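You operate a simulated robot arm through the tools that you are given. There is no shell and no other tool.

Carry out the task below with a simulated robot arm. There is one attempt and no reset: what you move stays moved.

JOB
Flow-test the grade 40 filter from the To do tray and sort it by the meter's rule.
Fine: watch for the Done lamp; Ready tray or Reject bin; air off before the hood opens; leave the hood open.
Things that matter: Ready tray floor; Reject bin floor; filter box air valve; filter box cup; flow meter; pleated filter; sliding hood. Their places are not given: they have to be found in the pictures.

Only the result counts: the job must be done as asked and must still hold three seconds after the hand-in. Knocking over, shifting, dropping, spilling or breaking anything else fails it.

ROBOT AND FRAMES
A 7-joint arm with a fingered hand, fixed in place. Base frame: the origin is on the floor under the middle of its stand, x ahead of it, y to its left, z up; the work surface is at about z = 0.8. Lengths are in m, angles in rad, forces in N, time in s.
With the tool pointing down near the work surface it reaches from about 0.4 to 0.74 m from the base axis. Its first joint turns from -2.897 to 2.897 rad. Payload 3.4 kg.
The TCP is the grasp point between the finger pads, 0.025 m short of the fingertips. In the tool frame z runs along the fingers and y along their closing line. The gripper opens to 0.088 m; its body begins 0.029 m behind the TCP. The gripper is a hand of 3 fingers: y runs from the thumb to the fingers, the wrist lies at [-0.013, -0.106, -0.174] in the tool frame.
Orientation is that of the tool frame in the base frame, as a unit quaternion [x, y, z, w]. With the fingers straight down and the wrist toward the robot, the tool's x, y and z point along [0, 1, 0], [1, 0, 0] and [0, 0, -1] of the base frame.

CONTROLS
- The arm moves only by the tool move_arm. Its arguments are lists of equal length, an entry for each row: "translation": the shift along the tool's x, y, z in mm, a list of three; "turn": the turn, a rotation vector about the tool's x, y, z in degrees, a list of three. In form: {"translation": [[x, y, z], ...], "turn": [[rx, ry, rz], ...]}. A call has 1 to 20 rows; each row shifts and turns the commanded pose from where the row before left it, along the tool's axes as they then stand. Rows are played at 5 a second. More than 0.05 m and 0.15 rad between two rows, and nothing of the call is played. A pose out of reach is approached as far as the arm can. The call stops where the force on the tool passes 50 N (or 10 N more than at its start, if that is more) or the arm is blocked; 0.2 s more then pass. In this call time passes only in rows, and 0.2 s behind the last. The reply holds the time, the measured pose of the TCP, the force on the tool along the base axes, the opening and the grip force, in the units named above and with some noise, with the torque about the TCP (base axes, N m) and any sound that the robot's microphone picked up.
- Cameras (640 x 400 px; columns grow to the right, rows downward): "scene" is fixed at [0.2195, 0.6587, 1.4221]; the picture's right is [-0.99, 0.12, 0.00], its down [0.10, 0.85, -0.52] and it looks along [-0.06, -0.51, -0.86] (base axes); focal length 325 px, centre (320, 200). "wrist" rides on the gripper at [0.058, -0.085, -0.099] in the tool frame; the picture's right is [-0.67, 0.35, -0.66], its down [-0.69, -0.63, 0.37] and it looks along [-0.28, 0.69, 0.66] (tool axes); focal length 261 px, centre (320, 200).
- get_image(camera): a new picture of that camera. The clock stands still meanwhile.
- lift_body(by): slides the trunk up (or, below 0, down) by that many m; the arm rides with it, the base frame stays. It gives what a move gives, with no picture.
- set_fingers(index, middle, thumb_bend, thumb_turn): sets how far each is bent, from 0 (flat) to 1 (curled in); at 0.3 the hand is open as for a grip, at 0.7 the pads meet at the TCP. One left out holds its place. A second passes; each finger stops where it meets its share of the squeeze, and holds until it gets a number again. It is the only way to open and close the hand. It gives what a move gives, with no picture; readings hold the bend of each and the force on the fingers (four entries, about 0 where the hand has none), thumb and palm. thumb_turn goes from beside the hand (0) to across from the fingers (1), as for a grip.
- probe_pixels(camera, pixels): for up to 12 pixels [column, row] of the newest picture of that camera ("zoom" is the newest enlarged one), the place [x, y, z] in the base frame of the surface seen there, good to about 0.002 m, but the place of the scene camera against the robot may be out by one fixed shift of up to 0.012 m in any direction. The clock stands still meanwhile.
- zoom(camera, box): a new picture of the part [left, top, right, bottom] of that camera's present view, enlarged. The clock stands still meanwhile.
- finish_job(): hands the job in; it is judged then, once.

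Open the gripper and draw the arm clear of the work before you hand the job in, unless the task says otherwise.

The tools are called after ">>>" as name(argument=value, ...) on one line, values as JSON. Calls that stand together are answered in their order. move_arm: Moves the arm, as the interface text tells. Its arguments: {"type":"object","properties":{"translation":{"type":"array","items":{"type":"array","items":{"type":"number"}}},"turn":{"type":"array","items":{"type":"array","items":{"type":"number"}}}},"required":["translation","turn"]} The other tools are called the same way: lift_body (by) moves the trunk up or down; set_fingers (index, middle, thumb_bend, thumb_turn) moves the fingers one by one; get_image (camera) takes a picture; probe_pixels (camera, pixels) gives the place of the surface under pixels of a picture; zoom (camera, box) takes an enlarged picture of a part of a camera's view; finish_job () hands the job in.

At the start:

```text
time_s: 0.0
tool_pos: [0.1491, 0.4032, 1.0876]
ee_rot: [0.707, 0.707, 0.0, 0.0]
wrist_force: [0.1, -0.1, 0.9]
ft_torque: [-0.02, 0.02, 0.02]
grip_width: 0.0875
grasp_force: 0.1
shape: jaw
bend: [0.3, 0.3, 0.3, 0.98]
finger forces: [0.0, 0.0, 0.1, 0.1, 0.0, 0.0]
trunk travel left (down, up): [-0.525, 0.065]
```

scene: 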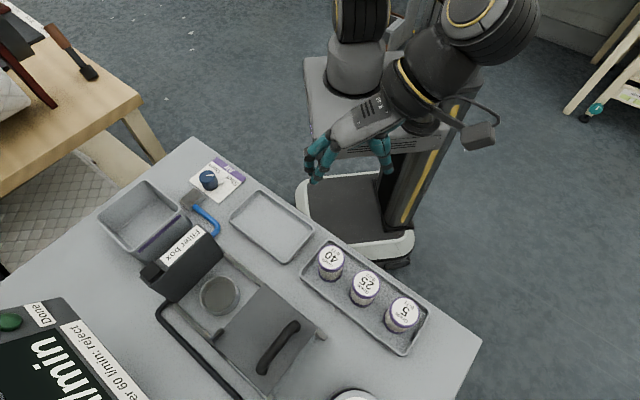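
wrist: 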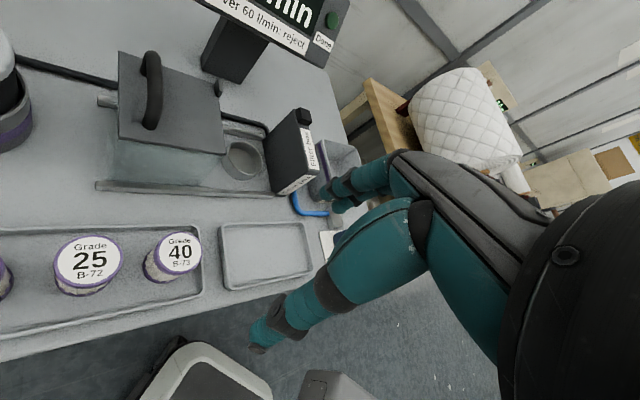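

The scene picture shows the To do tray with filters 40 (330,262), 25 (364,288), 5 (402,315), the filter box with cup (220,295), hood with handle (278,348), the valve knob (208,180), and the meter at lower left. I take enlarged views to read the labels.

>>> zoom(camera="scene", box=[80, 130, 340, 300])

>>> zoom(camera="scene", box=[0, 270, 200, 400])

>>> zoom(camera="wrist", box=[60, 0, 380, 200])

>>> zoom(camera="scene", box=[200, 220, 480, 400])

```text
2.35 times, centred on (210, 215) of scene
```

zoom: 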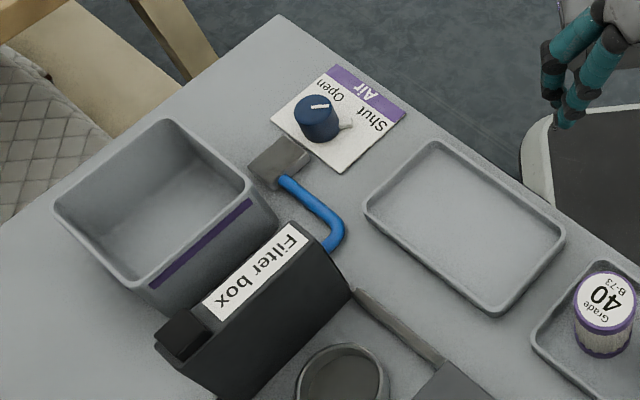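

```text
3.08 times, centred on (100, 335) of scene
```

zoom: 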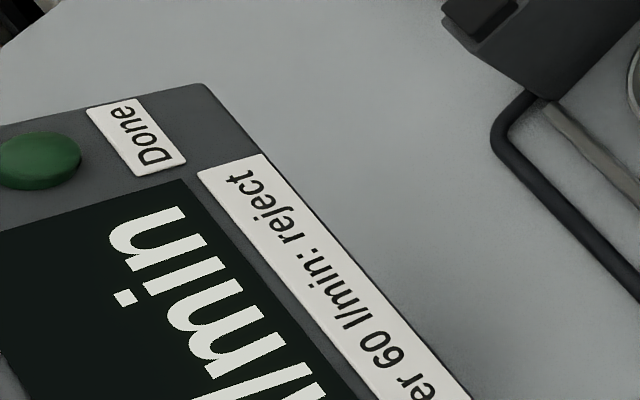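

```text
2.00 times, centred on (220, 100) of wrist
```

zoom: 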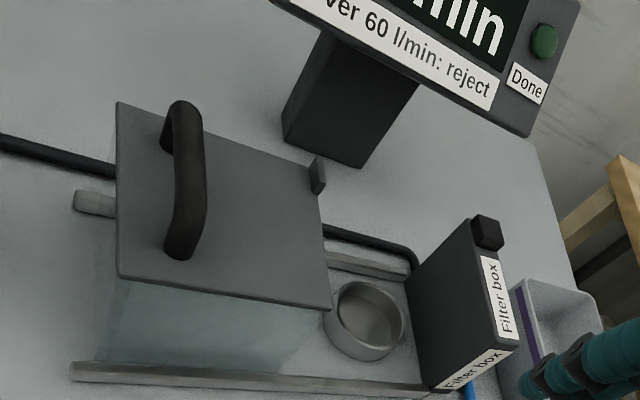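

```text
2.22 times, centred on (340, 310) of scene
```

zoom: 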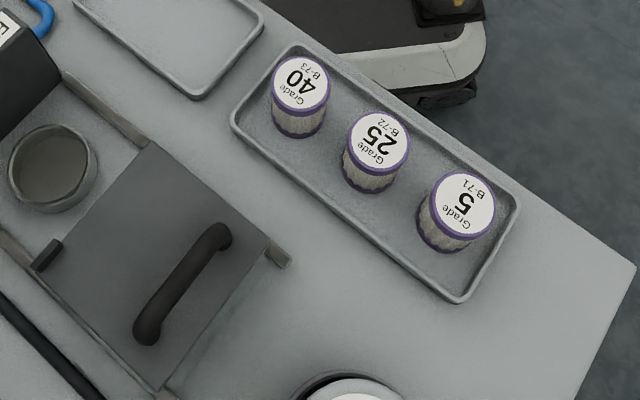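

The labels read Grade 40/25/5, valve marks "Open" and "Shut" with the knob's white pointer, and a meter rule "…over 60 l/min: reject". I probe key surfaces in the scene picture.

>>> get_image(camera="scene")

>>> probe_pixels(camera="scene", pixels=[[330, 255], [364, 281], [403, 308], [220, 292], [209, 176], [213, 172], [281, 338], [260, 368], [294, 326], [268, 225], [140, 220], [323, 337]])

>>> get_image(camera="wrist")

>>> probe_pixels(camera="wrist", pixels=[[180, 247], [175, 255], [88, 260], [242, 158], [150, 90], [152, 60], [152, 120], [265, 250], [300, 175], [100, 225], [230, 195], [216, 85]])

```text
taken
```

scene: 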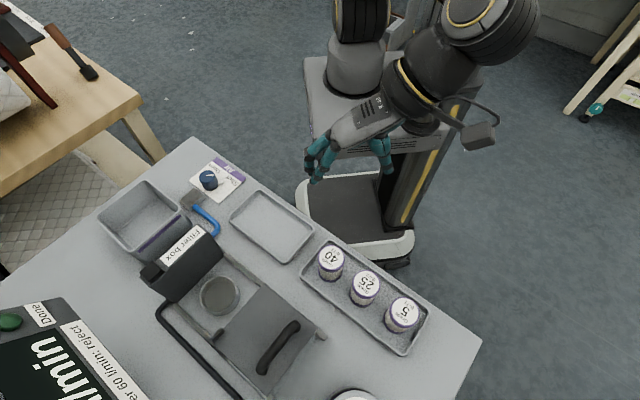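

```text
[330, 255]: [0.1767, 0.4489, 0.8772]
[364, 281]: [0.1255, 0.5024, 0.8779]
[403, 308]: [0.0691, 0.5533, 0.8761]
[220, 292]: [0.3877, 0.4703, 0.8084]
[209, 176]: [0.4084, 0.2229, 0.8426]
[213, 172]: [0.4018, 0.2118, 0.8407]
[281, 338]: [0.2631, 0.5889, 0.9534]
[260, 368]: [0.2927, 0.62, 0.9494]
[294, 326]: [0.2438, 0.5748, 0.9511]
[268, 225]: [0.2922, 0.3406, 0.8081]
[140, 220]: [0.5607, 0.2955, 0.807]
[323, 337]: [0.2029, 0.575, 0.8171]
```

```text
taken
```

wrist: 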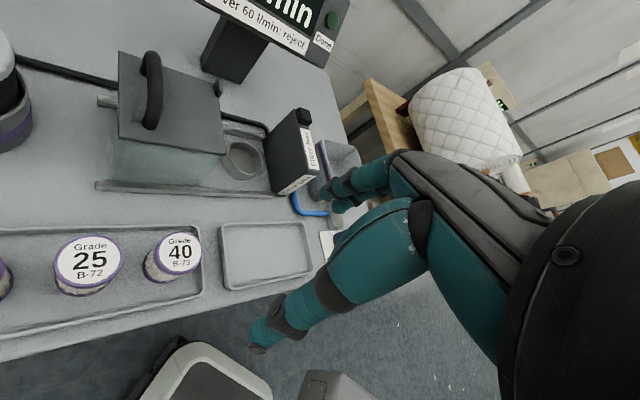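

```text
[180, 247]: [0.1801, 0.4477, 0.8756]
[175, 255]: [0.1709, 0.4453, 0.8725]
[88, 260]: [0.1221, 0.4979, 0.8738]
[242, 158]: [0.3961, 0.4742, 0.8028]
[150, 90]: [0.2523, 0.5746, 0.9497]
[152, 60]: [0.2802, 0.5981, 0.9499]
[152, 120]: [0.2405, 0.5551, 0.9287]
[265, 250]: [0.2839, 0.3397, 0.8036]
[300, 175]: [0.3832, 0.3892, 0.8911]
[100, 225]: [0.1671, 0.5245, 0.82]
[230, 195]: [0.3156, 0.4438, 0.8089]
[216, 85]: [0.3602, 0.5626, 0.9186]
```

The wrist and scene probes agree to within a few mm. I look closer at the hand itself, and at the cup/hood/panel gap, to judge clearances.

>>> zoom(camera="scene", box=[280, 60, 440, 200])

>>> zoom(camera="wrist", box=[90, 40, 350, 210])

>>> probe_pixels(camera="zoom", pixels=[[375, 250], [435, 245], [340, 300], [375, 335], [410, 320], [385, 290], [300, 270], [325, 275], [80, 250], [70, 130], [300, 110], [460, 330]])

```text
2.86 times, centred on (360, 130) of scene
```

zoom: 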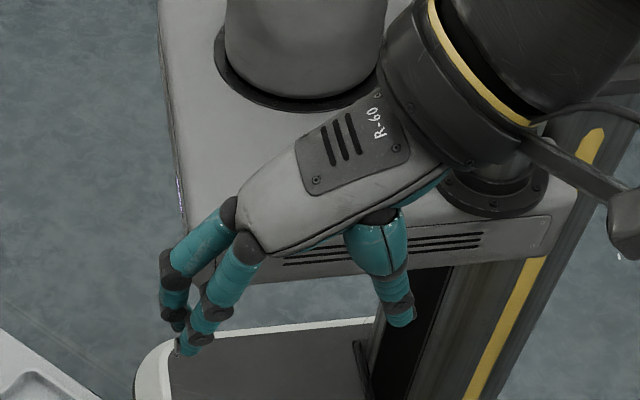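

```text
2.35 times, centred on (220, 125) of wrist
```

zoom: 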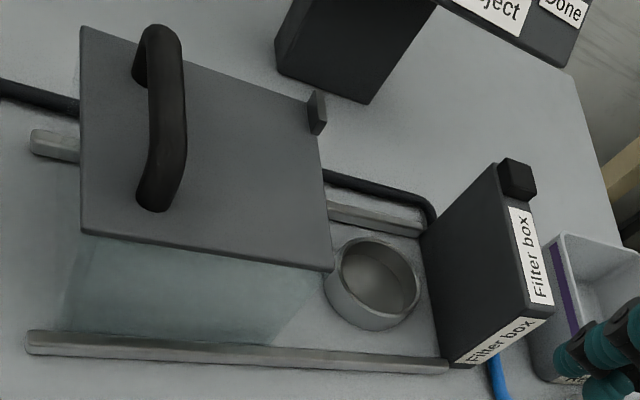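

```text
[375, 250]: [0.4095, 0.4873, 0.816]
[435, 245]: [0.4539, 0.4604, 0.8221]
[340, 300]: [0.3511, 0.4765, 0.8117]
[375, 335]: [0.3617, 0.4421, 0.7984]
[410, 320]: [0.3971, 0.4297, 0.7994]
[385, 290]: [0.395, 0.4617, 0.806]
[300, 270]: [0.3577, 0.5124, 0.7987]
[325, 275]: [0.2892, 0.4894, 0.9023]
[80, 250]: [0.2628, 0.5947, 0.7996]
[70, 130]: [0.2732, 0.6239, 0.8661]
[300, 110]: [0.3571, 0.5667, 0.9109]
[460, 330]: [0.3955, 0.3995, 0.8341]
```

The gap between the hood's leading edge and the panel face is about 0.137 m, so the hand fits at the cup. Now I look closely at the valve knob at scene (208,180) and the panel's small block at (150,275).

>>> zoom(camera="scene", box=[180, 150, 260, 210])

>>> probe_pixels(camera="zoom", pixels=[[215, 200], [200, 210], [240, 195], [270, 215], [215, 255], [190, 195], [225, 240], [300, 250], [330, 190], [150, 250], [240, 310], [160, 330]])

>>> zoom(camera="scene", box=[130, 220, 330, 400])

```text
6.67 times, centred on (220, 180) of scene
```

zoom: 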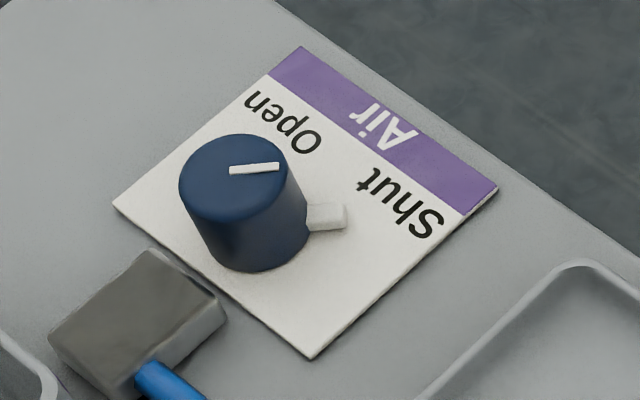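

```text
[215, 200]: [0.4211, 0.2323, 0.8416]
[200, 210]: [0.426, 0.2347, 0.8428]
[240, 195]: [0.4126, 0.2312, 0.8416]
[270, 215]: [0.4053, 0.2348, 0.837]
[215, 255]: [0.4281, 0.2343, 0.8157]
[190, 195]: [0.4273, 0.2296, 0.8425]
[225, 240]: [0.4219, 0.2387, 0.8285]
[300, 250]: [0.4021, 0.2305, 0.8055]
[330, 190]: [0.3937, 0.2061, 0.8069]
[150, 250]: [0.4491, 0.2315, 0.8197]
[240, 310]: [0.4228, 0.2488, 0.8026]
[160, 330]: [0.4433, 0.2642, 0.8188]
```

```text
2.22 times, centred on (230, 310) of scene
```

zoom: 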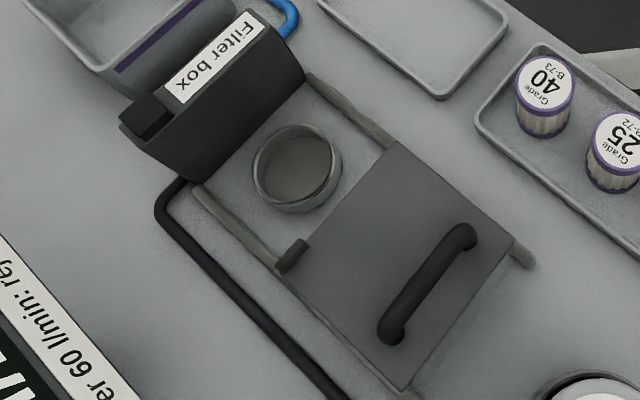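

The knob's white mark and the stub point toward "Shut" (about −x), and "Open" lies a quarter turn counter-clockwise seen from above. I now probe the meter, bin, trays and filter outlines.

>>> get_image(camera="scene")

>>> probe_pixels(camera="scene", pixels=[[10, 322], [38, 312], [68, 303], [75, 325], [110, 370], [30, 390], [148, 182], [100, 220], [142, 254], [188, 238], [150, 240], [130, 235]])

>>> probe_pixels(camera="scene", pixels=[[256, 193], [312, 229], [231, 219], [285, 262], [327, 243], [425, 318], [303, 274], [402, 354], [345, 250], [315, 285], [290, 370], [355, 396]])

>>> zoom(camera="scene", box=[295, 230, 375, 290])

>>> probe_pixels(camera="zoom", pixels=[[280, 150], [190, 190], [370, 190], [280, 260], [280, 350], [280, 385], [190, 330], [375, 330], [330, 250], [60, 310], [450, 350], [280, 130]])

```text
taken
```

scene: 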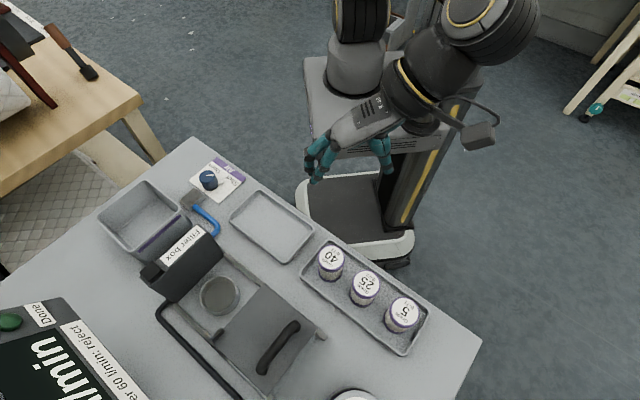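

```text
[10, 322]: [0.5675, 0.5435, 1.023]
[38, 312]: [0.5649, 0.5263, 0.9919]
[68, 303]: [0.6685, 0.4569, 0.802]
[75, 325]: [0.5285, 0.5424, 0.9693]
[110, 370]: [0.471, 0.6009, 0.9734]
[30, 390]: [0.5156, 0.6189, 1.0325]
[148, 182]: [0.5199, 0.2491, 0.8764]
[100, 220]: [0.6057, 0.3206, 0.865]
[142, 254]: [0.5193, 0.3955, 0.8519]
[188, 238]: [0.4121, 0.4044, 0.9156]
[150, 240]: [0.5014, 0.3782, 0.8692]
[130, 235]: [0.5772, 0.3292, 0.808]
```

```text
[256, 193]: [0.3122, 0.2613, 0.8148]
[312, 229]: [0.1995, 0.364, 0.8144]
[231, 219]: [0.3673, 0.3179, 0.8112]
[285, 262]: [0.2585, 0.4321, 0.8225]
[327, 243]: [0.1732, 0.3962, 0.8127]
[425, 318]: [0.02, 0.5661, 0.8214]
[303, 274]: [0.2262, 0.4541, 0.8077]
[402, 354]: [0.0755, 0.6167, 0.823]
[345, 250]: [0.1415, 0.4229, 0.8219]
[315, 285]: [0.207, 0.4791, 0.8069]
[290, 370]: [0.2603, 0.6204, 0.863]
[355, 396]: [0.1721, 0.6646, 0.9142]
```

```text
6.67 times, centred on (335, 260) of scene
```

zoom: 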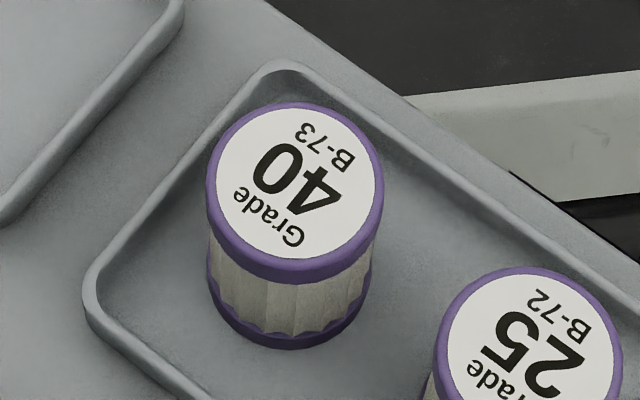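

```text
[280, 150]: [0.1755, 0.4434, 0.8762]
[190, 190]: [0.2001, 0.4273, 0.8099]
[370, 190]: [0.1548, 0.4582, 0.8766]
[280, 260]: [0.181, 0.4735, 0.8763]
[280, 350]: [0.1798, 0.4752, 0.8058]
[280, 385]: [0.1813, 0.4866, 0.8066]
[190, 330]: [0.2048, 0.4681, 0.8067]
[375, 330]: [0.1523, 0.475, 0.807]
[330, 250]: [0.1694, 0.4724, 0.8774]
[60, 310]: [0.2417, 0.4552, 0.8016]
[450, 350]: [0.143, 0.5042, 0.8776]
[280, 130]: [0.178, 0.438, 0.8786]
```

Filter 40 is about 0.048 m wide and 0.07 m tall at around (0.174, 0.452); the meter display is near (0.52, 0.6). I turn the hand 45° counter-clockwise from above so its closing line lies across the tray row, staying high.

>>> move_arm(translation=[[0, 0, 0], [0, 0, 0], [0, 0, 0], [0, 0, 0], [0, 0, 0], [0, 0, 0]], turn=[[0, 0, -7.5], [0, 0, -7.5], [0, 0, -7.5], [0, 0, -7.5], [0, 0, -7.5], [0, 0, -7.5]])

>>> get_image(camera="wrist")

```text
time_s: 1.4
tool_pos: [0.1504, 0.4049, 1.0871]
ee_rot: [0.38, 0.925, -0.001, -0.001]
wrist_force: [0.3, -0.4, -0.1]
ft_torque: [0.01, -0.02, -0.01]
grip_width: 0.0878
grasp_force: 0.0
shape: jaw
bend: [0.3, 0.3, 0.3, 0.98]
finger forces: [0.0, 0.1, 0.1, 0.0, 0.1, 0.1]
trunk travel left (down, up): [-0.525, 0.065]
```

```text
taken
```

wrist: 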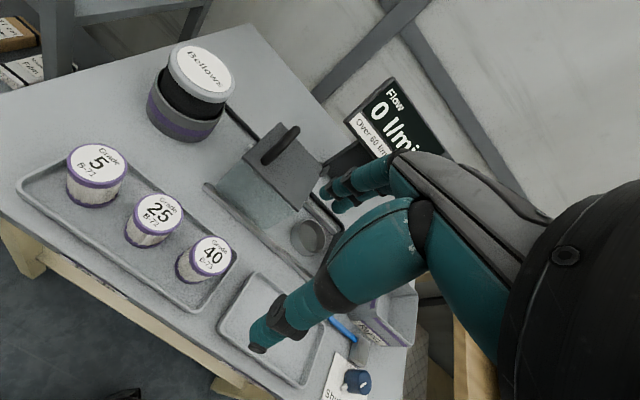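

The meter now reads "Flow 0 l/min" with "Over 60 l/min: reject" below; I enlarge it and locate the filters in the wrist camera.

>>> zoom(camera="wrist", box=[320, 60, 460, 160])

>>> zoom(camera="wrist", box=[170, 220, 250, 290])

>>> probe_pixels(camera="zoom", pixels=[[310, 200], [250, 240], [310, 150], [400, 180], [240, 200], [390, 240], [160, 310], [280, 370], [500, 200], [330, 450], [320, 280], [350, 215]])

```text
4.00 times, centred on (390, 110) of wrist
```

zoom: 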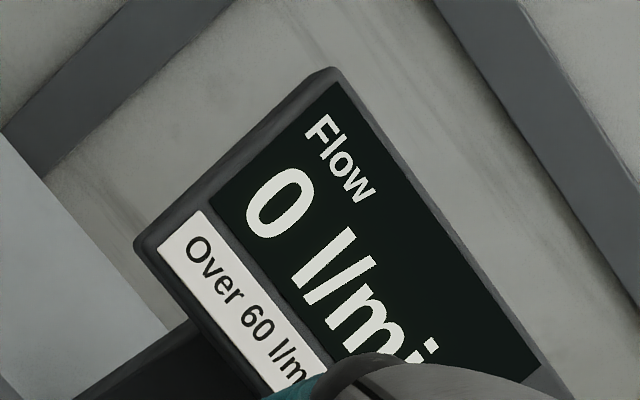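

```text
5.71 times, centred on (210, 255) of wrist
```

zoom: 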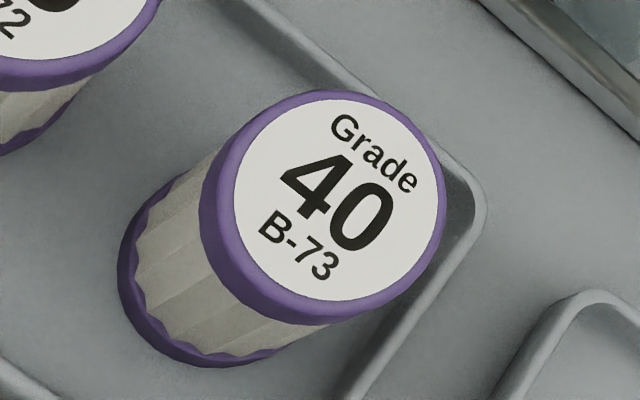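

```text
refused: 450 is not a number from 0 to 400
```

The label circle centre is at zoom pixel (340,196); I probe it together with rim points to fix the filter's centre in the robot frame.

>>> probe_pixels(camera="zoom", pixels=[[340, 196], [345, 105], [335, 290], [242, 190], [436, 200], [400, 180], [280, 240], [20, 250], [500, 280], [300, 385], [600, 350], [620, 60]])

```text
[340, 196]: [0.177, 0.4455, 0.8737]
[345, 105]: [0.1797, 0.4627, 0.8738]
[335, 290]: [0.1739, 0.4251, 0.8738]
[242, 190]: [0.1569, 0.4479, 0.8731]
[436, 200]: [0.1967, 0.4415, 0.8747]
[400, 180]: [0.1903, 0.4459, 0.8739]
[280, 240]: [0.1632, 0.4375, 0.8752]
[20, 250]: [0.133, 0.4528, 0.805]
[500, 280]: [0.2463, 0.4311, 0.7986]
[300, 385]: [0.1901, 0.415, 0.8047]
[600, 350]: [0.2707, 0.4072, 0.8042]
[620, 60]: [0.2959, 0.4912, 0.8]
```

The filter's centre is about (0.177, 0.4445) with its top at 0.874 in the robot frame, and the tray floor at 0.805. I move over it and come down to z ≈ 0.95.

>>> move_arm(translation=[[4.5, 23.5, 0], [4.4, 23.4, 0], [0, 0, 35], [0, 0, 35], [0, 0, 35], [0, 0, 32]], turn=[[0, 0, 0], [0, 0, 0], [0, 0, 0], [0, 0, 0], [0, 0, 0], [0, 0, 0]])

>>> get_image(camera="scene")

>>> get_image(camera="wrist")

```text
time_s: 2.8
tool_pos: [0.1748, 0.4449, 0.9482]
ee_rot: [0.382, 0.924, 0.001, 0.001]
wrist_force: [-1.2, -0.6, 0.1]
ft_torque: [0.04, 0.02, 0.0]
grip_width: 0.088
grasp_force: 0.1
shape: jaw
bend: [0.3, 0.3, 0.3, 0.98]
finger forces: [0.0, 0.0, 0.0, 0.1, 0.0, 0.0]
trunk travel left (down, up): [-0.525, 0.065]
```

```text
taken
```

scene: 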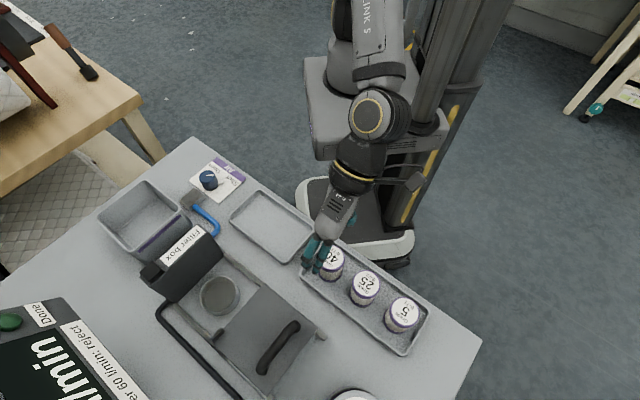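

```text
taken
```

wrist: 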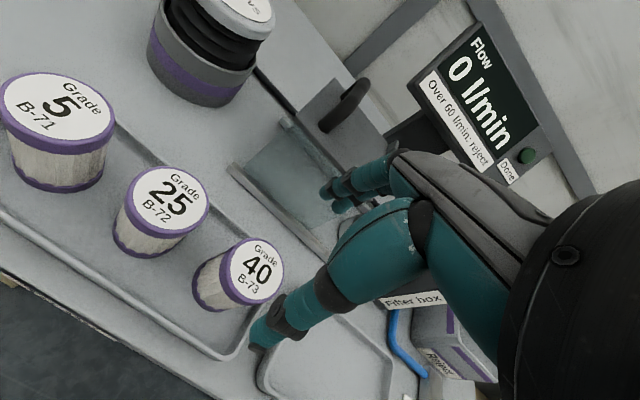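

The reading shows the TCP at (0.1748, 0.4449), and the filter label at wrist pixel (255,272) lies right below it. I probe the label again to refine before descending.

>>> probe_pixels(camera="wrist", pixels=[[255, 272], [257, 241], [252, 305], [229, 270], [284, 274], [168, 200], [240, 275], [270, 272]])

>>> zoom(camera="wrist", box=[180, 220, 340, 340])

```text
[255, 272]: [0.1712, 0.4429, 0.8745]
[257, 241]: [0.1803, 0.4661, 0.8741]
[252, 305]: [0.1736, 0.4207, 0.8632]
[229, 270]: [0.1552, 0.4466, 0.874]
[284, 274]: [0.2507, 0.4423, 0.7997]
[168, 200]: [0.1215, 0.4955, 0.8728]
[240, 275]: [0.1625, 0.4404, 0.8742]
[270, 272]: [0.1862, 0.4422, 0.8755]
```

```text
3.33 times, centred on (260, 280) of wrist
```

zoom: 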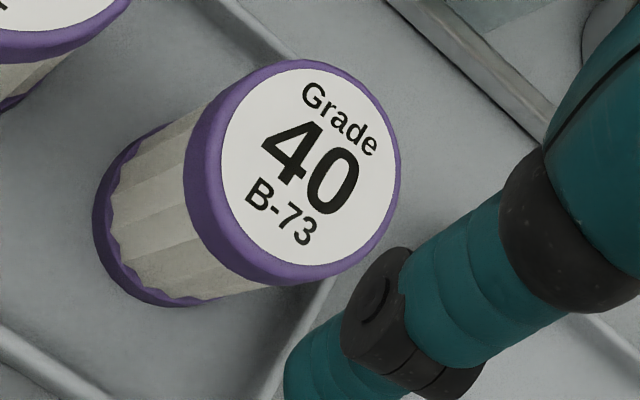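

The filter centre is within about 1–2 mm of the TCP axis. I descend about 93 mm to put the TCP at z ≈ 0.857.

>>> move_arm(translation=[[0, 0, 25], [0, 0, 25], [0, 0, 20], [0, 0, 13], [0, 0, 10]], turn=[[0, 0, 0], [0, 0, 0], [0, 0, 0], [0, 0, 0], [0, 0, 0]])

>>> get_image(camera="wrist")

>>> zoom(camera="scene", box=[270, 180, 430, 320])

```text
time_s: 4.0
tool_pos: [0.1758, 0.4453, 0.8561]
ee_rot: [0.381, 0.924, -0.001, 0.0]
wrist_force: [0.2, 0.2, -0.6]
ft_torque: [-0.01, 0.03, 0.0]
grip_width: 0.0878
grasp_force: 0.1
shape: jaw
bend: [0.3, 0.3, 0.3, 0.98]
finger forces: [0.1, 0.1, 0.1, 0.0, 0.1, 0.0]
trunk travel left (down, up): [-0.525, 0.065]
```

```text
taken
```

wrist: 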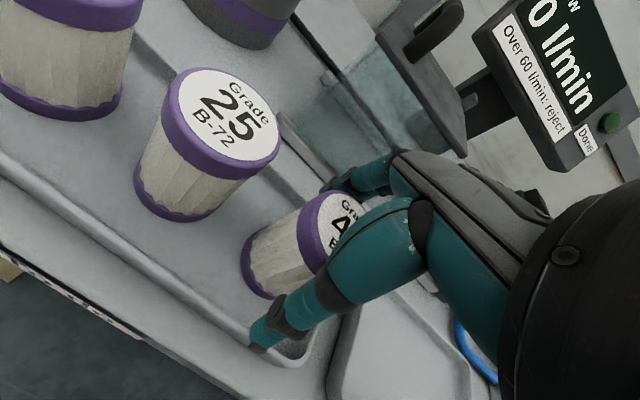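

```text
2.86 times, centred on (350, 250) of scene
```

zoom: 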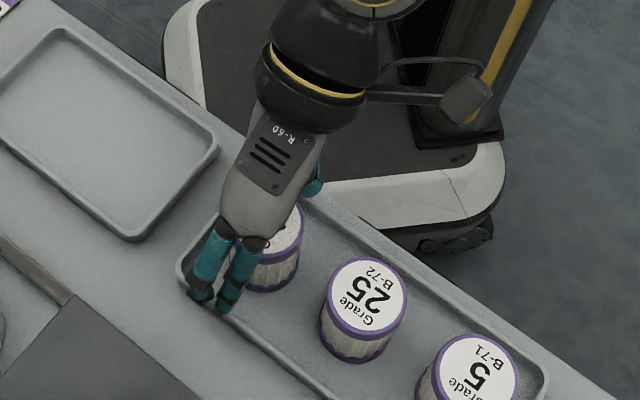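

The fingers straddle the filter symmetrically with no contact. I close the hand gently, first to bend 0.5, watching the forces.

>>> set_fingers(index=0.5, middle=0.5, thumb_bend=0.5)

>>> get_image(camera="wrist")

```text
time_s: 5.0
tool_pos: [0.1752, 0.444, 0.8575]
ee_rot: [0.383, 0.924, 0.0, 0.0]
wrist_force: [0.2, -0.5, 0.2]
ft_torque: [0.01, -0.04, -0.02]
grip_width: 0.0446
grasp_force: 1.6
shape: fingers
bend: [0.49, 0.5, 0.49, 0.98]
finger forces: [1.6, 0.0, 0.0, 0.0, 1.6, 0.1]
trunk travel left (down, up): [-0.525, 0.065]
```

```text
taken
```

wrist: 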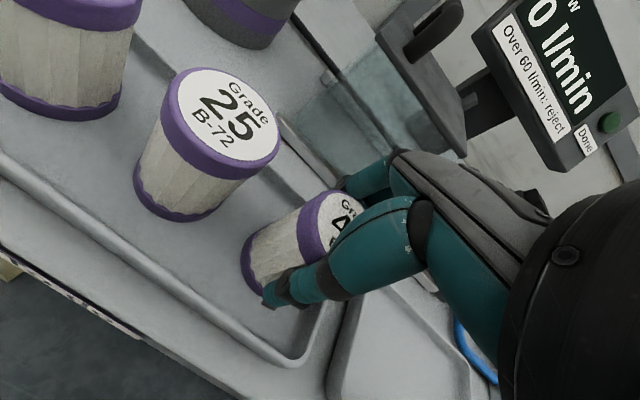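

Index and thumb touch at 1.6 N while the middle finger has yet to touch. I close a little more.

>>> set_fingers(index=0.54, middle=0.56, thumb_bend=0.54)

```text
time_s: 6.0
tool_pos: [0.1749, 0.444, 0.8568]
ee_rot: [0.383, 0.924, -0.001, 0.0]
wrist_force: [0.6, -0.1, 0.7]
ft_torque: [0.01, -0.04, 0.0]
grip_width: 0.0422
grasp_force: 5.8
shape: fingers
bend: [0.51, 0.53, 0.5, 0.97]
finger forces: [3.6, 2.4, 0.0, 0.0, 5.8, 0.0]
trunk travel left (down, up): [-0.525, 0.065]
```

All three digits now hold (3.6, 2.4, 5.8 N). I squeeze a little more for a secure lift.

>>> set_fingers(index=0.58, middle=0.6, thumb_bend=0.58)

>>> get_image(camera="wrist")

```text
time_s: 7.0
tool_pos: [0.176, 0.444, 0.8569]
ee_rot: [0.383, 0.924, 0.0, -0.001]
wrist_force: [-0.1, 0.3, 1.4]
ft_torque: [0.02, -0.12, 0.04]
grip_width: 0.0415
grasp_force: 8.9
shape: fingers
bend: [0.52, 0.55, 0.5, 0.97]
finger forces: [4.9, 4.2, 0.1, 0.1, 9.0, 0.0]
trunk travel left (down, up): [-0.525, 0.065]
```

```text
taken
```

wrist: 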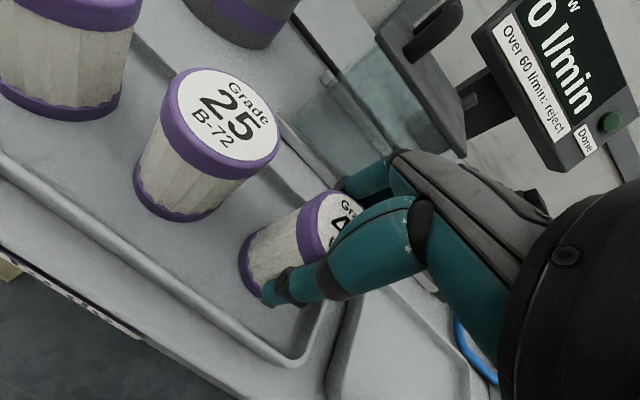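

The grip is about 9 N and balanced. I lift straight up slowly by 60 mm first.

>>> move_arm(translation=[[0, 0, -5], [0, 0, -10], [0, 0, -15], [0, 0, -15], [0, 0, -15]], turn=[[0, 0, 0], [0, 0, 0], [0, 0, 0], [0, 0, 0], [0, 0, 0]])

>>> get_image(camera="wrist")

>>> zoom(camera="scene", box=[230, 180, 430, 320])

```text
time_s: 8.2
tool_pos: [0.1774, 0.4436, 0.917]
ee_rot: [0.382, 0.924, 0.0, 0.0]
wrist_force: [0.3, 0.4, -0.6]
ft_torque: [0.04, 0.01, 0.01]
grip_width: 0.0413
grasp_force: 8.7
shape: fingers
bend: [0.52, 0.55, 0.5, 0.97]
finger forces: [4.8, 3.8, 0.1, 0.0, 8.9, 0.0]
trunk travel left (down, up): [-0.525, 0.065]
```

```text
taken
```

wrist: 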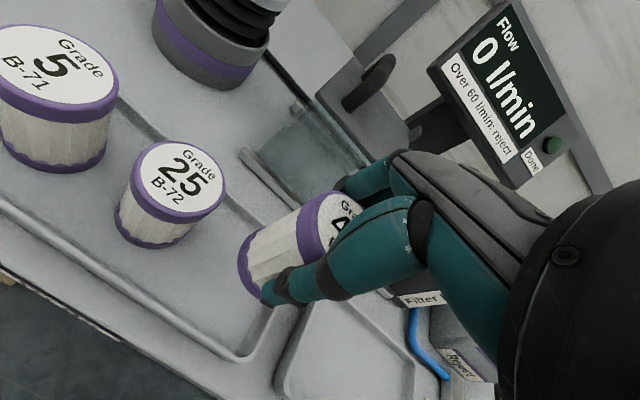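

```text
2.86 times, centred on (330, 250) of scene
```

zoom: 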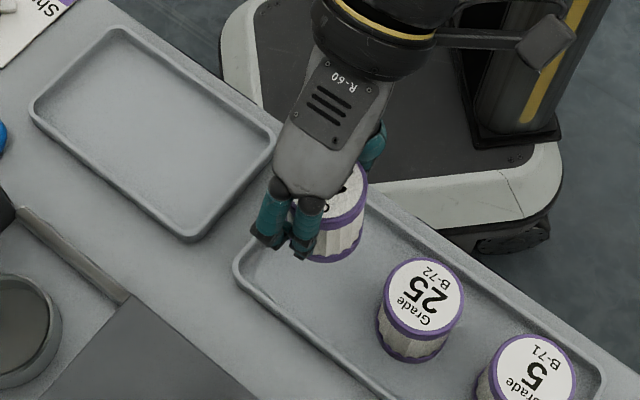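

The filter is lifted upright and held. Next I measure the cup rim precisely in the scene view (around (220,292)).

>>> zoom(camera="scene", box=[180, 262, 260, 322])

>>> get_image(camera="scene")

```text
6.67 times, centred on (220, 292) of scene
```

zoom: 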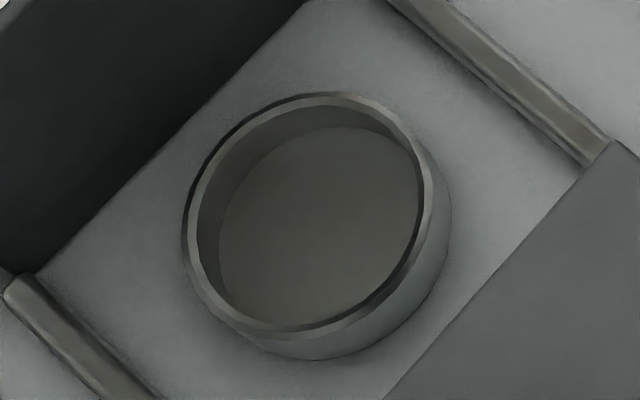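

```text
taken
```

scene: 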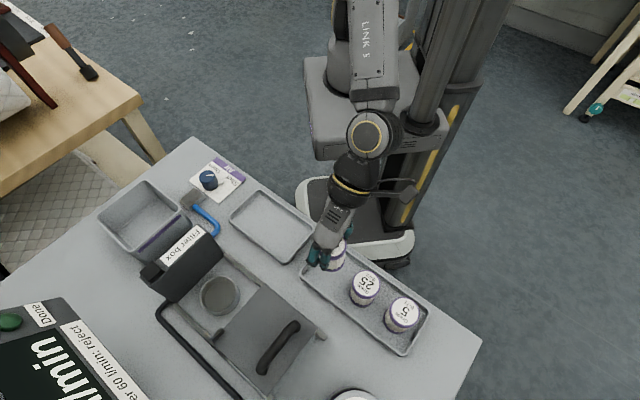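

I probe the rim and floor of the cup in that enlarged picture.

>>> probe_pixels(camera="zoom", pixels=[[190, 215], [429, 215], [309, 98], [309, 332], [225, 128], [400, 290], [390, 130], [230, 305], [320, 220], [300, 250], [360, 160], [20, 200]])

>>> zoom(camera="scene", box=[180, 262, 260, 322])

>>> probe_pixels(camera="zoom", pixels=[[191, 200], [191, 240], [429, 190], [428, 230], [330, 98], [350, 98], [290, 331], [260, 325], [410, 345], [500, 380], [600, 180], [560, 220]])

```text
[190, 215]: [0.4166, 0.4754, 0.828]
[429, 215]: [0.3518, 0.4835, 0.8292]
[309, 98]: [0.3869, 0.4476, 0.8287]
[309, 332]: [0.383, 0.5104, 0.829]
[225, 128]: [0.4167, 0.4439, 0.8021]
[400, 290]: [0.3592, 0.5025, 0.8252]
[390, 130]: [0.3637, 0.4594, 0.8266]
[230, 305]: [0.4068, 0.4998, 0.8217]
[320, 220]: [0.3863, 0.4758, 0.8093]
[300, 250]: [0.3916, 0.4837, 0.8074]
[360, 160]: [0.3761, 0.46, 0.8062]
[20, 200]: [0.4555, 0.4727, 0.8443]
```

```text
6.67 times, centred on (220, 292) of scene
```

zoom: 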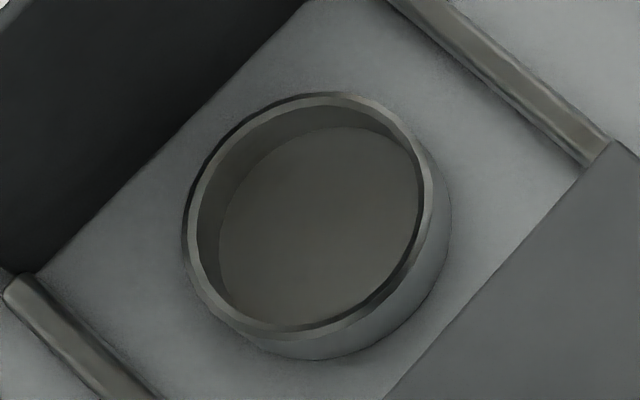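

```text
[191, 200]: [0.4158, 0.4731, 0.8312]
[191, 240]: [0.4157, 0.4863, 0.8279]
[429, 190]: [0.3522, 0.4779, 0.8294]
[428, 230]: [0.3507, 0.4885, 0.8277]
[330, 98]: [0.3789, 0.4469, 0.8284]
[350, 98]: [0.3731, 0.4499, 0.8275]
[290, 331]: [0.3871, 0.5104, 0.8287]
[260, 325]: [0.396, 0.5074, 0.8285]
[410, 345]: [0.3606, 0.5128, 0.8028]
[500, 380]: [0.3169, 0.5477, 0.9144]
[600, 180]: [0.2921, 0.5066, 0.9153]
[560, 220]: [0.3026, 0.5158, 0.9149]
```

The cup rim is at (0.384, 0.479) in the scene frame, floor about 0.8075, inner width about 0.06. To pin down the scene-to-robot shift, I compare the grade 25 label in both cameras.

>>> zoom(camera="wrist", box=[130, 130, 240, 240])

>>> zoom(camera="scene", box=[330, 260, 400, 310])

```text
3.64 times, centred on (185, 185) of wrist
```

zoom: 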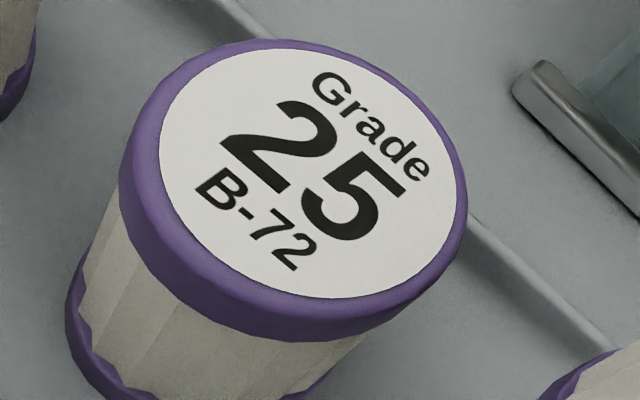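

```text
8.00 times, centred on (365, 285) of scene
```

zoom: 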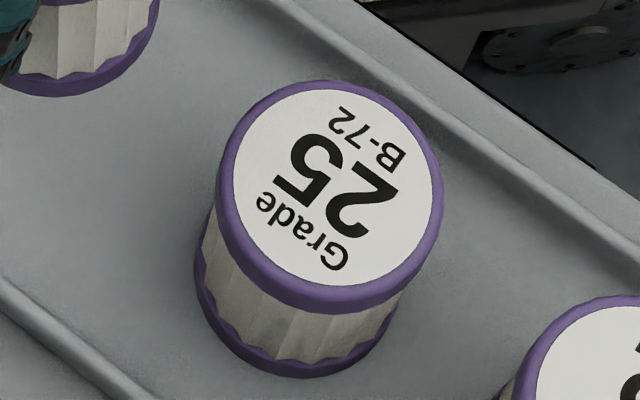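

The label centre is at scene-zoom (333,188) and wrist-zoom (308,175); I probe symmetric points around each.

>>> probe_pixels(camera="zoom", pixels=[[333, 188], [273, 188], [393, 188], [333, 128], [333, 248], [290, 145], [376, 231], [376, 145], [290, 231], [328, 188], [338, 188], [333, 183]])

>>> zoom(camera="wrist", box=[130, 130, 240, 240])

>>> probe_pixels(camera="zoom", pixels=[[308, 175], [228, 175], [388, 175], [308, 105], [308, 245], [250, 125], [366, 225], [366, 125], [250, 225], [303, 175], [313, 175], [308, 170]])

```text
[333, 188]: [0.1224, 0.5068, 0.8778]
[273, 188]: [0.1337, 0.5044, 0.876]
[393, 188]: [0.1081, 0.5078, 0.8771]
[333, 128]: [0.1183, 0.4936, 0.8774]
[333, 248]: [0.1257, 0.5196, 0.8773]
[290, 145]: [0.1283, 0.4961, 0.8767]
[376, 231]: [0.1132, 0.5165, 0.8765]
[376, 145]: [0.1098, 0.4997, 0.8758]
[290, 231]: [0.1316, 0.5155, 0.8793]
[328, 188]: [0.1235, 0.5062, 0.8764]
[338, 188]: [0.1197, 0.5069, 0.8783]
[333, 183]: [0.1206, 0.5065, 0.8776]
```

```text
3.64 times, centred on (185, 185) of wrist
```

zoom: 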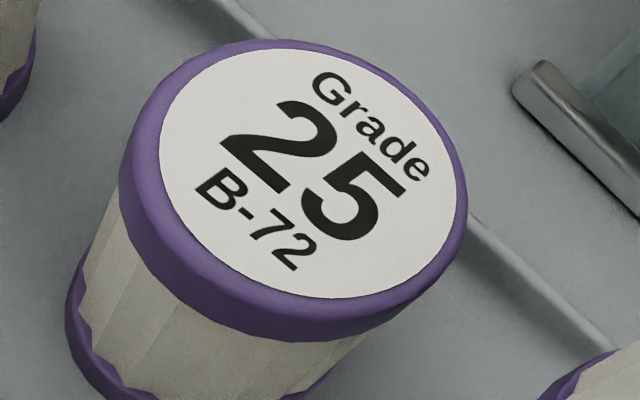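

```text
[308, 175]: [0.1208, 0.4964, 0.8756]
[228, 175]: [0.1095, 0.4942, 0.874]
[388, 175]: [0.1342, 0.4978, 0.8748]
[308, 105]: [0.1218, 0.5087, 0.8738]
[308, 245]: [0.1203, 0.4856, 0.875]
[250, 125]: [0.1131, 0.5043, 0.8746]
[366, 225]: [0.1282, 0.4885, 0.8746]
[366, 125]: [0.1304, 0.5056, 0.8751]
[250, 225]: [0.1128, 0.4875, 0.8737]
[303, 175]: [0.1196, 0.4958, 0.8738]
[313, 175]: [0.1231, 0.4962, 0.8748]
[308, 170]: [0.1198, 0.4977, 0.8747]
```

The shift is about (0, −0.010, −0.0025), so the cup centre is near (0.3845, 0.469) in the robot frame. I check how low the fingertips reach beside the held filter by probing them in an enlarged scene view.

>>> zoom(camera="scene", box=[295, 215, 365, 280])

>>> zoom(camera="wrist", box=[220, 160, 400, 320])

```text
6.15 times, centred on (330, 248) of scene
```

zoom: 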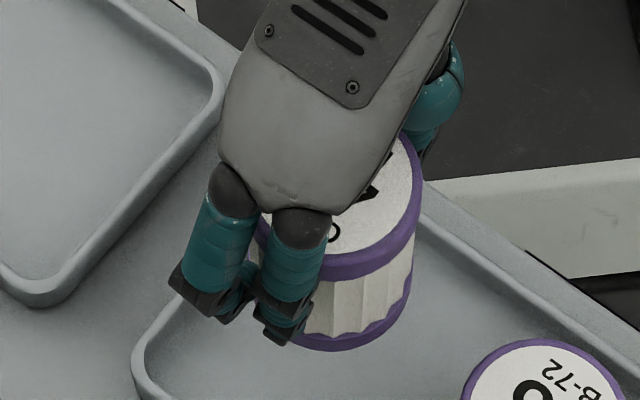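

```text
2.50 times, centred on (310, 240) of wrist
```

zoom: 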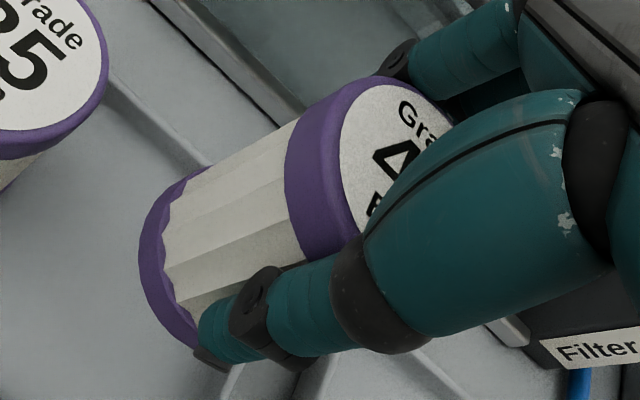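

The thumb tip looks lower than the nominal 25 mm, so I probe fingertip and thumb-tip heights in both cameras.

>>> probe_pixels(camera="zoom", pixels=[[215, 350], [205, 355], [225, 340], [200, 330], [250, 320], [265, 290], [230, 365], [330, 240], [180, 320], [160, 260], [150, 230], [395, 60]])

>>> zoom(camera="scene", box=[295, 215, 365, 280])

>>> probe_pixels(camera="zoom", pixels=[[280, 340], [290, 325], [270, 315], [215, 315], [195, 300], [235, 305], [345, 345], [380, 330], [300, 280], [230, 240], [345, 270], [440, 90]])

```text
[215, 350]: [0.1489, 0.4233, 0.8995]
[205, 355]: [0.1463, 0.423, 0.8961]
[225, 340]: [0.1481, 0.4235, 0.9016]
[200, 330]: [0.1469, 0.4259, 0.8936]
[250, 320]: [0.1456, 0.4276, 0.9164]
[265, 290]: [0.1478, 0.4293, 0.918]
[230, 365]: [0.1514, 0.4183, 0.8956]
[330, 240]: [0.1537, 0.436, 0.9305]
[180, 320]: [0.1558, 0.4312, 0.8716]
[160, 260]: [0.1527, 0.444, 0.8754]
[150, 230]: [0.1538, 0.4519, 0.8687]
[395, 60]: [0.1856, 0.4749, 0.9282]
```

```text
6.15 times, centred on (330, 248) of scene
```

zoom: 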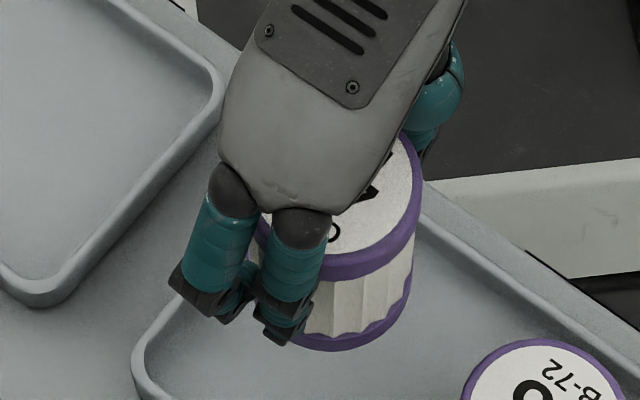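

```text
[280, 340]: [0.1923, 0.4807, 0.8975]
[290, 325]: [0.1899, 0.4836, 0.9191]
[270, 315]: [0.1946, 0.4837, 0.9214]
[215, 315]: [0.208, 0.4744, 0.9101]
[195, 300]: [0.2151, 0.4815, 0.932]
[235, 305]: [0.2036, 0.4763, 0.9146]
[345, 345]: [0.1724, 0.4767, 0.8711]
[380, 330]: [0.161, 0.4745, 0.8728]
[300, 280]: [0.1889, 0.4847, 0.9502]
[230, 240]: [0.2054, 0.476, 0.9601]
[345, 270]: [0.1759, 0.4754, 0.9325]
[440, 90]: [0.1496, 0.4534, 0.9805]
```

Tips reach about 25 mm below the TCP, so at the placing height they stay about 6 mm above the cup rim. I raise to z ≈ 1.0 and carry the filter over the cup.

>>> move_arm(translation=[[0, 0, -28], [0, 0, -28], [0, 0, -27], [-21.7, 27.5, 0], [-21.7, 27.5, 0], [-21.7, 27.5, 0], [-21.7, 27.5, 0], [-21.6, 27.6, 0], [-21.6, 27.7, 0]], turn=[[0, 0, 0], [0, 0, 0], [0, 0, 0], [0, 0, 0], [0, 0, 0], [0, 0, 0], [0, 0, 0], [0, 0, 0], [0, 0, 0]])

>>> get_image(camera="scene")

>>> get_image(camera="wrist")

```text
time_s: 10.2
tool_pos: [0.3868, 0.4683, 0.9989]
ee_rot: [0.382, 0.924, 0.001, 0.0]
wrist_force: [-0.3, 0.4, -0.8]
ft_torque: [0.01, 0.04, 0.0]
grip_width: 0.0413
grasp_force: 8.6
shape: fingers
bend: [0.52, 0.55, 0.5, 0.97]
finger forces: [4.7, 3.8, 0.1, 0.0, 8.6, 0.1]
trunk travel left (down, up): [-0.525, 0.065]
```

```text
taken
```

scene: 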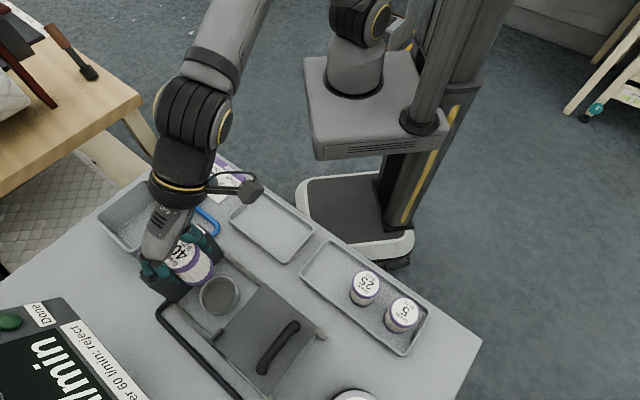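

```text
taken
```

wrist: 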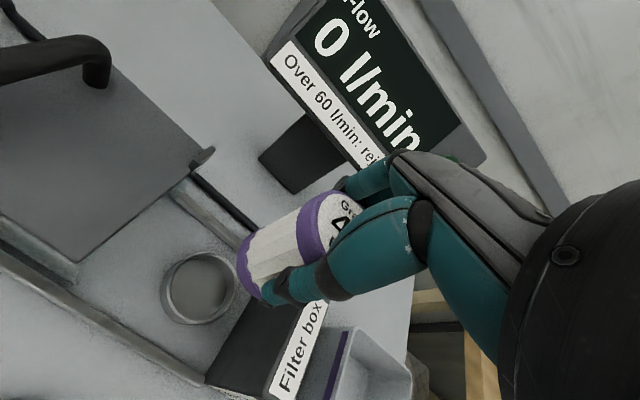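

The filter hangs above the cup; the cup rim is now visible in the wrist view around (198,289). I probe the rim there for a direct robot-frame check.

>>> zoom(camera="wrist", box=[140, 230, 260, 350])

```text
3.33 times, centred on (200, 290) of wrist
```

zoom: 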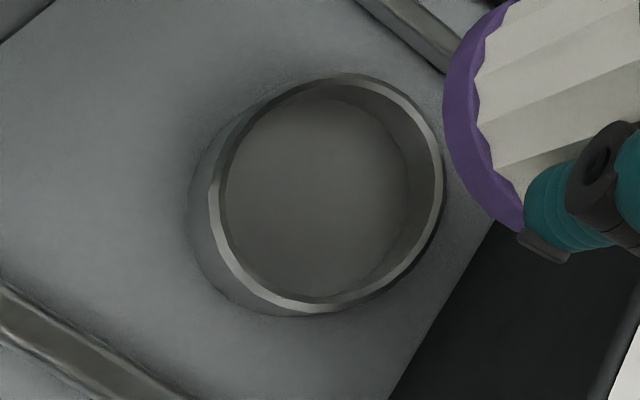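

I probe rim points and the cup floor in this enlarged wrist view.

>>> probe_pixels(camera="zoom", pixels=[[216, 195], [438, 190], [325, 80], [325, 305], [245, 115], [410, 270], [400, 100], [245, 270], [316, 200], [300, 180], [217, 180], [438, 170]])

```text
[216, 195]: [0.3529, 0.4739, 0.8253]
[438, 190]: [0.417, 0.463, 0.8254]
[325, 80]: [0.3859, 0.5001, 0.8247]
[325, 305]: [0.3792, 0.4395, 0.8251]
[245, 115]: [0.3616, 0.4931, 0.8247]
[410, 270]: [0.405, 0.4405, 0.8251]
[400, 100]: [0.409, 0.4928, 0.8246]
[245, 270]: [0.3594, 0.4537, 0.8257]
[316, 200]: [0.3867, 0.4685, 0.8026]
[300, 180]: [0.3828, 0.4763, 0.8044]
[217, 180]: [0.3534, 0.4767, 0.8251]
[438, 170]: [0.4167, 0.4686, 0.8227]
```

The cup centre from the wrist view is (0.384, 0.4696), floor 0.804, matching the commanded TCP within 2 mm. I descend to z ≈ 0.90 and check again.

>>> move_arm(translation=[[0, 1, 35], [0, 0, 35], [0, 0, 30]], turn=[[0, 0, 0], [0, 0, 0], [0, 0, 0]])

>>> zoom(camera="scene", box=[140, 200, 300, 320])

>>> get_image(camera="wrist")

```text
time_s: 11.0
tool_pos: [0.3862, 0.4696, 0.899]
ee_rot: [0.382, 0.924, 0.0, 0.001]
wrist_force: [-0.1, -0.1, -1.3]
ft_torque: [0.01, 0.0, 0.01]
grip_width: 0.0412
grasp_force: 8.6
shape: fingers
bend: [0.52, 0.55, 0.5, 0.97]
finger forces: [4.7, 3.8, 0.0, 0.1, 8.5, 0.0]
trunk travel left (down, up): [-0.525, 0.065]
```

```text
3.33 times, centred on (220, 260) of scene
```

zoom: 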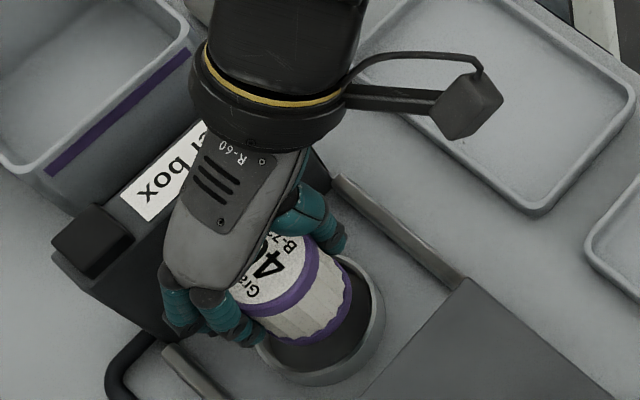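

```text
taken
```

wrist: 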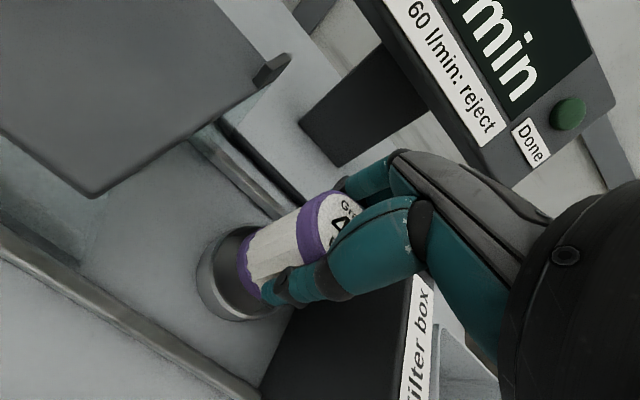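

The filter lines up with the cup and the hand clears the panel. I lower another 41 mm to just above the cup floor.

>>> move_arm(translation=[[0, 0, 15], [0, 0, 13], [0, 0, 9], [0, 0, 4]], turn=[[0, 0, 0], [0, 0, 0], [0, 0, 0], [0, 0, 0]])

>>> zoom(camera="scene", box=[160, 220, 280, 320])

>>> zoom(camera="wrist", box=[180, 150, 400, 340])

```text
time_s: 12.0
tool_pos: [0.3861, 0.4708, 0.8587]
ee_rot: [0.383, 0.924, 0.0, 0.0]
wrist_force: [0.0, -0.7, -0.1]
ft_torque: [0.0, 0.0, 0.0]
grip_width: 0.0415
grasp_force: 8.5
shape: fingers
bend: [0.52, 0.55, 0.5, 0.97]
finger forces: [4.7, 3.8, 0.0, 0.0, 8.6, 0.0]
trunk travel left (down, up): [-0.525, 0.065]
```

```text
4.00 times, centred on (220, 270) of scene
```

zoom: 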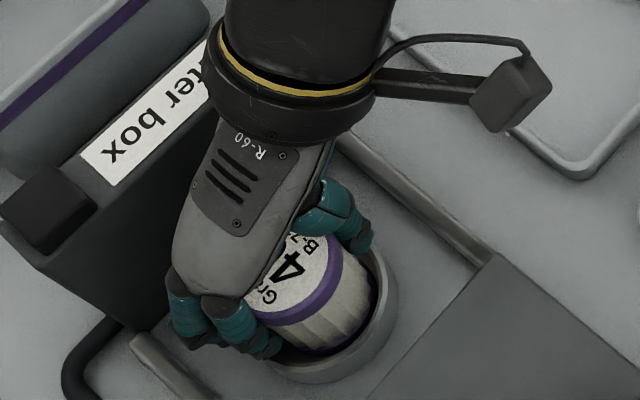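

```text
2.11 times, centred on (290, 245) of wrist
```

zoom: 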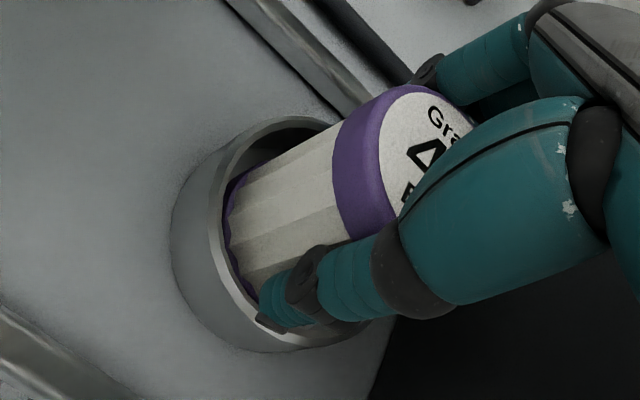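

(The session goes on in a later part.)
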